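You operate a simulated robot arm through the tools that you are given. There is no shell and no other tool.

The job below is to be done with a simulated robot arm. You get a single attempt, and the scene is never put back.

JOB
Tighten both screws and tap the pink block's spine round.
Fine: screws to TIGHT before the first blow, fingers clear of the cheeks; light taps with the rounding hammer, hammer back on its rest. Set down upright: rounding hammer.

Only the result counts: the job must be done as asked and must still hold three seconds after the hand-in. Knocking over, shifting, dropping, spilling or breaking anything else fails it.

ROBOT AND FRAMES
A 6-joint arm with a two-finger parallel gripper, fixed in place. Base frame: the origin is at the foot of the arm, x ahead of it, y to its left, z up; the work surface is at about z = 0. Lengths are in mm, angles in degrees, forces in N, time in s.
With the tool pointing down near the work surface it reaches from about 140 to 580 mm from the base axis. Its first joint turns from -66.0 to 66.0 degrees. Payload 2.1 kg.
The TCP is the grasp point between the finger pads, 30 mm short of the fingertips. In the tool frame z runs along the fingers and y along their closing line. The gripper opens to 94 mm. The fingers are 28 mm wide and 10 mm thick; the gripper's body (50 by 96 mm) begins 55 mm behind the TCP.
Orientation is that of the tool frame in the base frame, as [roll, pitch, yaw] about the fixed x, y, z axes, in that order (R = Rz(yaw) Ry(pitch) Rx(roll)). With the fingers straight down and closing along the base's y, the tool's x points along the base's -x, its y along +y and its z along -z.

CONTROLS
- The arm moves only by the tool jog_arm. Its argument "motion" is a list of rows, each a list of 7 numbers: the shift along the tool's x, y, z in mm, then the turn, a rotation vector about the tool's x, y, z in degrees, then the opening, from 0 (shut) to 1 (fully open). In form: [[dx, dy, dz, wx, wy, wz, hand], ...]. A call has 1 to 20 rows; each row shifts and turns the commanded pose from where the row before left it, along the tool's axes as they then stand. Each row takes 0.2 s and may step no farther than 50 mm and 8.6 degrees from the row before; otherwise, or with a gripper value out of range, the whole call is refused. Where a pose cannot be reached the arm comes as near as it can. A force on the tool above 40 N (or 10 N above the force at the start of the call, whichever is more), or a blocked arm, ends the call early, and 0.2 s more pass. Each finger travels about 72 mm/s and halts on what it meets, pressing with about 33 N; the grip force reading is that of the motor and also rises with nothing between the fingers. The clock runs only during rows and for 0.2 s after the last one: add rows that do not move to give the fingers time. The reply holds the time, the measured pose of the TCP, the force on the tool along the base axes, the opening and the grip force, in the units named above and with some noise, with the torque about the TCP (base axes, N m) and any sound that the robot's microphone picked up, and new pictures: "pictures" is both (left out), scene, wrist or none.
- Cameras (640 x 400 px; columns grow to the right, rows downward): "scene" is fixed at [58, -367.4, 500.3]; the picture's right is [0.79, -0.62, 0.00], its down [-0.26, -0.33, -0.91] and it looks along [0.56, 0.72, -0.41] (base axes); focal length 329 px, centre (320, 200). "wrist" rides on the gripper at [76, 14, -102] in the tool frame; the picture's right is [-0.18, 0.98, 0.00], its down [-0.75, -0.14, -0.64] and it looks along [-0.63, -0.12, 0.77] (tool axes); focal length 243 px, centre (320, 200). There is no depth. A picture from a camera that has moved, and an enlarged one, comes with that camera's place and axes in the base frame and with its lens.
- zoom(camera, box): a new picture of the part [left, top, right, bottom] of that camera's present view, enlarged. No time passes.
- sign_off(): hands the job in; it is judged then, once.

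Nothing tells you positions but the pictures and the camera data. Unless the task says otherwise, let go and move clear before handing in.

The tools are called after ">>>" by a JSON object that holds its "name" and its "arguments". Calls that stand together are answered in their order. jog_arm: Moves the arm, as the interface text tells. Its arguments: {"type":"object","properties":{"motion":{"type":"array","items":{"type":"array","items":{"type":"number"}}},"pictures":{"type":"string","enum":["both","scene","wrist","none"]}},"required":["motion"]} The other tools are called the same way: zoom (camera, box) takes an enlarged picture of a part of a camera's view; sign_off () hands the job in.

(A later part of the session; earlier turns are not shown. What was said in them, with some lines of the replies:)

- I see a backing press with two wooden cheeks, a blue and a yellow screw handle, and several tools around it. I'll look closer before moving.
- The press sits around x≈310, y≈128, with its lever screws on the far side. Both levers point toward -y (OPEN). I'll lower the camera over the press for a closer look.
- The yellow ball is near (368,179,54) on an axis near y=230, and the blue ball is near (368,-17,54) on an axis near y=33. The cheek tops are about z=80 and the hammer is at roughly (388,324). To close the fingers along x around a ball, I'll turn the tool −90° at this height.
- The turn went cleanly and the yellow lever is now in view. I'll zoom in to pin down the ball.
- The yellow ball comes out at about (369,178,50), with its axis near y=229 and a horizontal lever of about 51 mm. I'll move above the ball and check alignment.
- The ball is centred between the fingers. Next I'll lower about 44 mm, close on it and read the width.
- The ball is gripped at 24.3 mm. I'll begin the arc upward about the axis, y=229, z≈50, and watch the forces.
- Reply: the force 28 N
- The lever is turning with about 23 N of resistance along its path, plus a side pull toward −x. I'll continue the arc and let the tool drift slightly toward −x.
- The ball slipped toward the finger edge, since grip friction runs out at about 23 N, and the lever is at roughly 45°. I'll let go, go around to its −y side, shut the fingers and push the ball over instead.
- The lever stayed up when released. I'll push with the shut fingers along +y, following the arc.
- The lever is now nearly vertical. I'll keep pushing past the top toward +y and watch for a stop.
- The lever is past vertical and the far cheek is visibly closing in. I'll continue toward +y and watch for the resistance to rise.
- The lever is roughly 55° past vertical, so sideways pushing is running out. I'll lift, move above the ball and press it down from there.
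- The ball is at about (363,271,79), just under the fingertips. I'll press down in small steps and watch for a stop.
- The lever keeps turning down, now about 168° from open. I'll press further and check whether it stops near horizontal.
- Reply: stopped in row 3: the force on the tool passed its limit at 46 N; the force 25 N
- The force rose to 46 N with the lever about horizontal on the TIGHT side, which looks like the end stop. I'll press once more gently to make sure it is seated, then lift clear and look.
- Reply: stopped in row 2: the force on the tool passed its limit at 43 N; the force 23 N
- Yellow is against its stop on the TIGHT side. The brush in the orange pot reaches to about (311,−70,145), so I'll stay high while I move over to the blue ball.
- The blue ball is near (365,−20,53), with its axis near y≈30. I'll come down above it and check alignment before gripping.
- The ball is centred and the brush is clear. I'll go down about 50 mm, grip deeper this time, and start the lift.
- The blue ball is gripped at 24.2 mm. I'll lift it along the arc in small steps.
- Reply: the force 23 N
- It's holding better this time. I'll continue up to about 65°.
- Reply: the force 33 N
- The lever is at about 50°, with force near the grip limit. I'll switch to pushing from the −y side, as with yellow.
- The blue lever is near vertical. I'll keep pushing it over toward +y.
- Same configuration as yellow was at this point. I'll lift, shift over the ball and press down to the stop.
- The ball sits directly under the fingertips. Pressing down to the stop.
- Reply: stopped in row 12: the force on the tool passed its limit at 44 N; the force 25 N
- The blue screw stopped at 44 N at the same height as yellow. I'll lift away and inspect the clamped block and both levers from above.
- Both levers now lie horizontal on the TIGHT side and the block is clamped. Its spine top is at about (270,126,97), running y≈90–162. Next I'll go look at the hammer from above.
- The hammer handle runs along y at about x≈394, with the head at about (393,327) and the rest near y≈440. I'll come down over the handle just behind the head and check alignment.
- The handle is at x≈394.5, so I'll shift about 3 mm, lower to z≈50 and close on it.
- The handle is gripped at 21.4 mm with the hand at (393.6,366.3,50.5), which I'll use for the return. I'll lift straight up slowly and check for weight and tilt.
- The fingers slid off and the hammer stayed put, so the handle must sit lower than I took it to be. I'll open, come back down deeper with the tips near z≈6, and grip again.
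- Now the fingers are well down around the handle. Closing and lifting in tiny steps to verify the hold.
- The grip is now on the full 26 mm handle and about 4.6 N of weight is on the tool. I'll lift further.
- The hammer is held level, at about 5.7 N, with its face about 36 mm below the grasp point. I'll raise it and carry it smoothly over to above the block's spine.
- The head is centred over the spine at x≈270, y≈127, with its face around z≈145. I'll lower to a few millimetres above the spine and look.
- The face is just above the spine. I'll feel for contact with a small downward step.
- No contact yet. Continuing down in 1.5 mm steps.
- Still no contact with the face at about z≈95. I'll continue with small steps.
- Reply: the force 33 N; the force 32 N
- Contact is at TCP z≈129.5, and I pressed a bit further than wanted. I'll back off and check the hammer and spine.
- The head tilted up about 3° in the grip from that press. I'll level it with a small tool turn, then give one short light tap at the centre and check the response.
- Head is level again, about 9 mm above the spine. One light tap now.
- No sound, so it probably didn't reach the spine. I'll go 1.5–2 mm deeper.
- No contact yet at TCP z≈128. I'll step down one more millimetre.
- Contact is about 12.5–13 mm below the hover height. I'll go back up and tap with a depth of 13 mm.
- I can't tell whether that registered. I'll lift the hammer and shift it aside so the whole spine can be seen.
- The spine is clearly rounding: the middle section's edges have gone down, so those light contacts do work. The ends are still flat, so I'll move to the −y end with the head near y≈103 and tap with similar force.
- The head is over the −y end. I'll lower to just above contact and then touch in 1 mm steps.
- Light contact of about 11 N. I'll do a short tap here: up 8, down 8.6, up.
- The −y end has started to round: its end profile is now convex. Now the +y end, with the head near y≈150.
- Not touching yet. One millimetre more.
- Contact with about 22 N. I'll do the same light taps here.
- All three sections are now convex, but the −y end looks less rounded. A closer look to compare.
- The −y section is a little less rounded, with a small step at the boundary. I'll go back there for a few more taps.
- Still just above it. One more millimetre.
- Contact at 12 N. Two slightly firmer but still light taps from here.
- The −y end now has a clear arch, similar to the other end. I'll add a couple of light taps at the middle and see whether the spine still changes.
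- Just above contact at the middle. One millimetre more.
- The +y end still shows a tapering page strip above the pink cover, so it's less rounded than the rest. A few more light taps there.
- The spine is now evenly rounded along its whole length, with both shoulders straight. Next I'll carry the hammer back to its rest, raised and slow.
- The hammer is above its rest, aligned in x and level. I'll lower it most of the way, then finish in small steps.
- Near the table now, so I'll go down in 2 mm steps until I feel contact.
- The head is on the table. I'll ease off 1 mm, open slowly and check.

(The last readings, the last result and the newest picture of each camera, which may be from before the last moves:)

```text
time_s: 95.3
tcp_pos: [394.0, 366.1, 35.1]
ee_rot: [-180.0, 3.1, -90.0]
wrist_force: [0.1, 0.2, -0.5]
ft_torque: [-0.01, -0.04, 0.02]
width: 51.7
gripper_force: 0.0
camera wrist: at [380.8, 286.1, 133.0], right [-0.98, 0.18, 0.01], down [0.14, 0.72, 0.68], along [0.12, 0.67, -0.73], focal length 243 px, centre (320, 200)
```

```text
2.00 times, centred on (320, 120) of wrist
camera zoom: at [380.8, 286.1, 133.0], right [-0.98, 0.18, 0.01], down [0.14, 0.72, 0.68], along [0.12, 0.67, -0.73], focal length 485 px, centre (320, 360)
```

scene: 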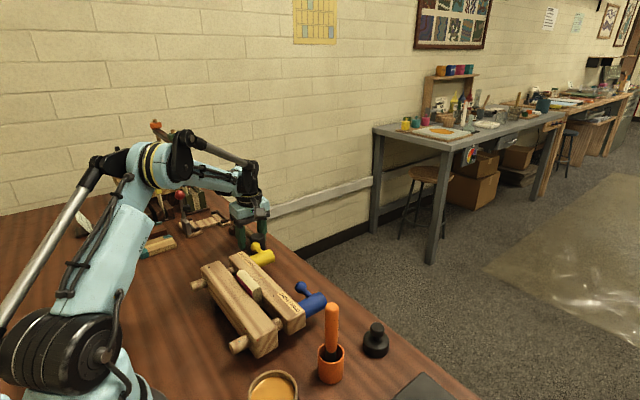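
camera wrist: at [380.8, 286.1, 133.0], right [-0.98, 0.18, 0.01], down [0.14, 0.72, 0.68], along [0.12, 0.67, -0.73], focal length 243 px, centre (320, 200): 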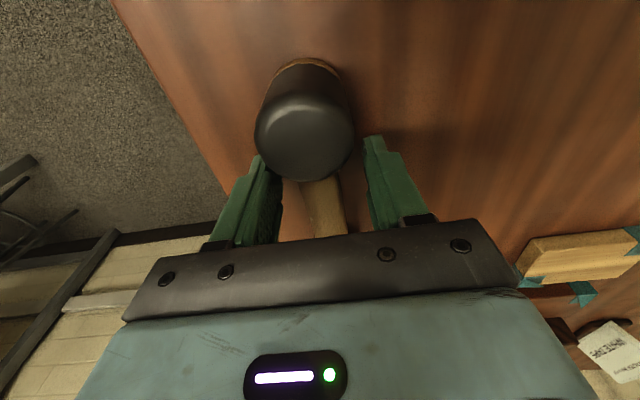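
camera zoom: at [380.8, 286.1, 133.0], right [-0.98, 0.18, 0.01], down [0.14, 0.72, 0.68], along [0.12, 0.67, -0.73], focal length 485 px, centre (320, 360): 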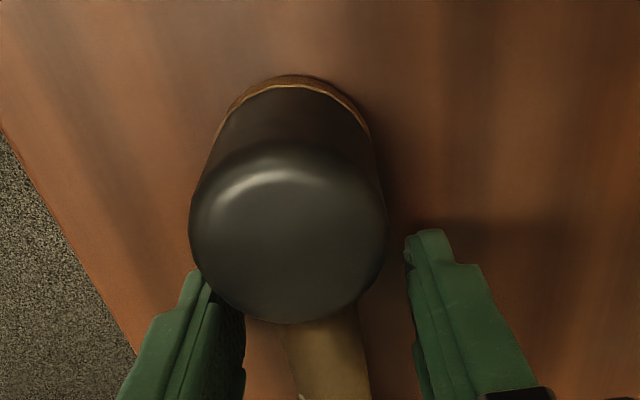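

The hammer stands on its face with the handle on the rest, as it was at the start. I'll withdraw straight up, level the tool, and inspect everything.

>>> {"name": "jog_arm", "arguments": {"motion": [[-0.5, 0, -10, 0, 0, 0, 0.55], [-1.6, 0, -30, 0, 0, 0, 0.55], [-2, 0, -40, 0, 0, 0, 0.55], [-2, 0, -40, 0, 0, 0, 0.55], [0, 0, -20, 0, 3, 0, 0.55], [40, 10, 0, 0, 0, 0, 0.55], [40, 10, 0, 0, 0, 0, 0.55], [40, 10, 0, 0, 0, 0, 0.55], [0, 0, 0, 0, 0, 0, 0.55]]}}

>>> {"name": "zoom", "arguments": {"camera": "scene", "box": [180, 190, 350, 340]}}

>>> {"name": "zoom", "arguments": {"camera": "scene", "box": [210, 210, 280, 255]}}

>>> {"name": "zoom", "arguments": {"camera": "wrist", "box": [180, 0, 460, 200]}}

```text
time_s: 97.3
tcp_pos: [365.0, 245.2, 175.1]
ee_rot: [179.9, 0.1, -90.0]
wrist_force: [0.9, 0.6, 0.2]
ft_torque: [0.0, -0.01, 0.0]
width: 51.5
gripper_force: 0.0
camera wrist: at [350.9, 169.0, 277.1], right [-0.98, 0.18, 0.0], down [0.14, 0.75, 0.64], along [0.12, 0.63, -0.77], focal length 243 px, centre (320, 200)
```

scene: 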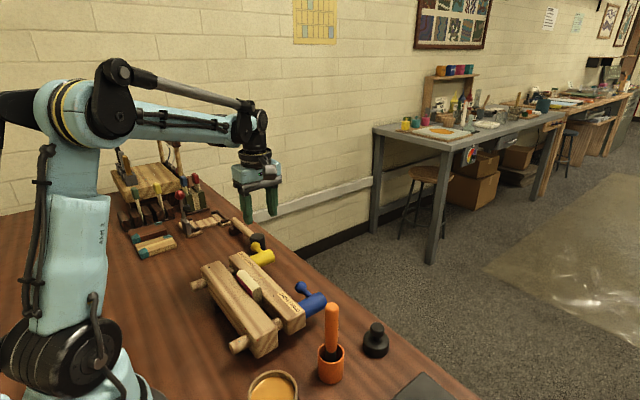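
wrist: 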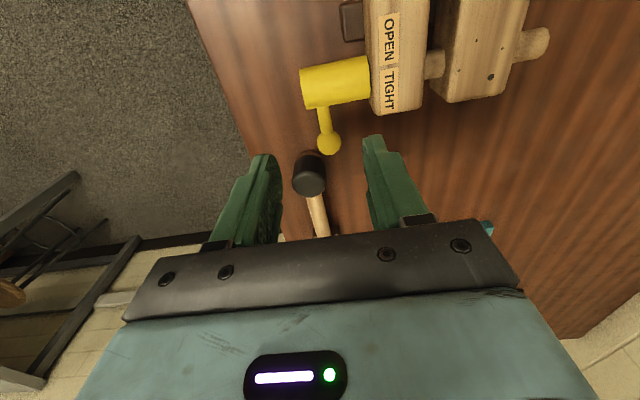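

```text
2.67 times, centred on (265, 265) of scene
camera zoom: at [58.0, -367.4, 500.3], right [0.79, -0.62, 0.0], down [-0.26, -0.33, -0.91], along [0.56, 0.72, -0.41], focal length 877 px, centre (467, 27)
```

zoom: 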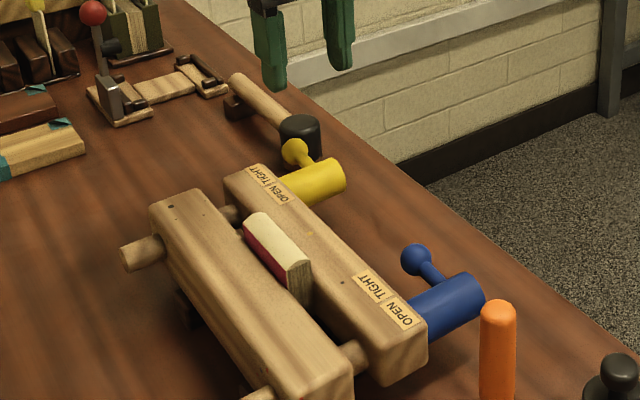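

```text
8.89 times, centred on (245, 232) of scene
camera zoom: at [58.0, -367.4, 500.3], right [0.79, -0.62, 0.0], down [-0.26, -0.33, -0.91], along [0.56, 0.72, -0.41], focal length 2923 px, centre (987, -89)
```

zoom: 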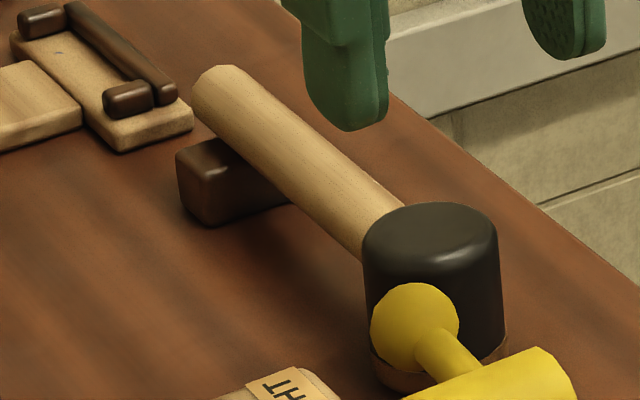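

```text
2.00 times, centred on (320, 100) of wrist
camera zoom: at [350.9, 169.0, 277.1], right [-0.98, 0.18, 0.0], down [0.14, 0.75, 0.64], along [0.12, 0.63, -0.77], focal length 485 px, centre (320, 400)
```

zoom: 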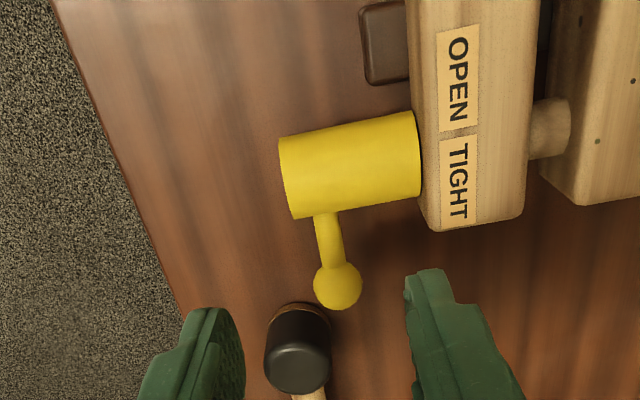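

The hammer stands upright with its handle on the rest, both levers are at TIGHT, the spine is evenly round, and nothing else appears disturbed. I'll raise the arm clear and do a final check.

>>> {"name": "jog_arm", "arguments": {"motion": [[0, 0, -40, 0, 0, 0, 0.55], [0, 0, -40, 0, 0, 0, 0.55], [0, 0, -40, 0, 0, 0, 0.55], [0, 0, 0, 0, 0, 0, 0.55], [0, 0, 0, 0, 0, 0, 0.55]]}}

>>> {"name": "zoom", "arguments": {"camera": "scene", "box": [180, 190, 350, 340]}}

```text
time_s: 98.5
tcp_pos: [365.4, 244.2, 294.4]
ee_rot: [180.0, 0.2, -90.0]
wrist_force: [-0.3, 0.6, 0.1]
ft_torque: [0.03, 0.02, 0.0]
width: 51.9
gripper_force: 0.1
camera wrist: at [351.4, 169.8, 397.3], right [-0.98, 0.18, 0.0], down [0.14, 0.75, 0.64], along [0.12, 0.63, -0.77], focal length 243 px, centre (320, 200)
```

scene: 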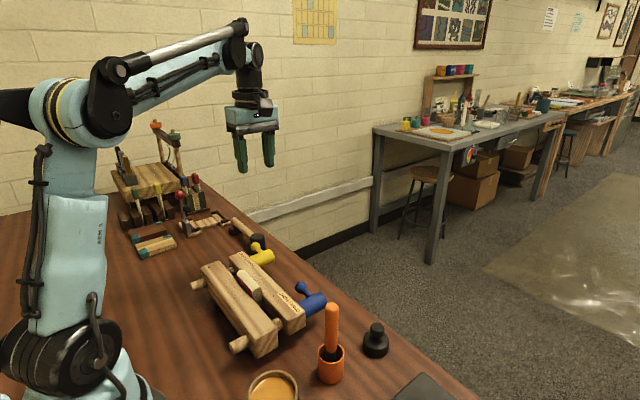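
wrist: 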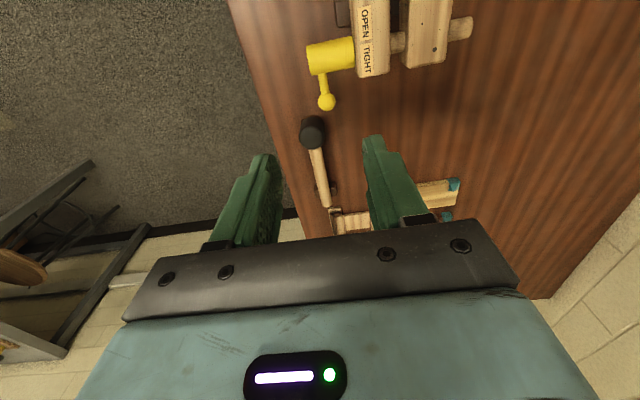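

```text
2.67 times, centred on (265, 265) of scene
camera zoom: at [58.0, -367.4, 500.3], right [0.79, -0.62, 0.0], down [-0.26, -0.33, -0.91], along [0.56, 0.72, -0.41], focal length 877 px, centre (467, 27)
```

zoom: 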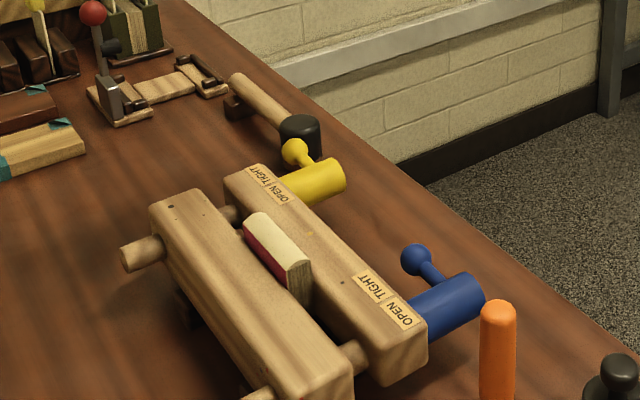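

Everything is settled: both screws at TIGHT, the pink block's spine rounded, the hammer upright on its rest, and the arm clear. I'm handing in the job.

>>> {"name": "sign_off", "arguments": {}}

```text
The job is handed in.
```

I tightened both screws, rounded the pink block's spine and put the hammer back on its rest, then handed the job in. I haven't seen a verdict on it.

- **Screws:** both levers went from OPEN over the top to the TIGHT side. Each stopped firmly at about 43–46 N, and this was done before the hammer touched the block.
- **Spine:** I worked the middle and both ends until the spine looked evenly rounded along its length. Most contacts I measured were about 11–22 N. The first touch at the middle was a slow press of roughly 35–38 N, firmer than I meant, and it left no visible damage. The microphone picked up no sound from any of the taps.
- **Fingers:** I worked out that the fingertips stayed about 16 mm above the cheeks during the taps, and saw no contact.
- **Hammer:** my first grip slid off the handle without moving the hammer. The second held, and the hammer now stands on its face with the handle on the rest, within a few millimetres of where it started.

In the last pictures nothing else on the bench looked moved or knocked over, and the arm was clear before I handed in.
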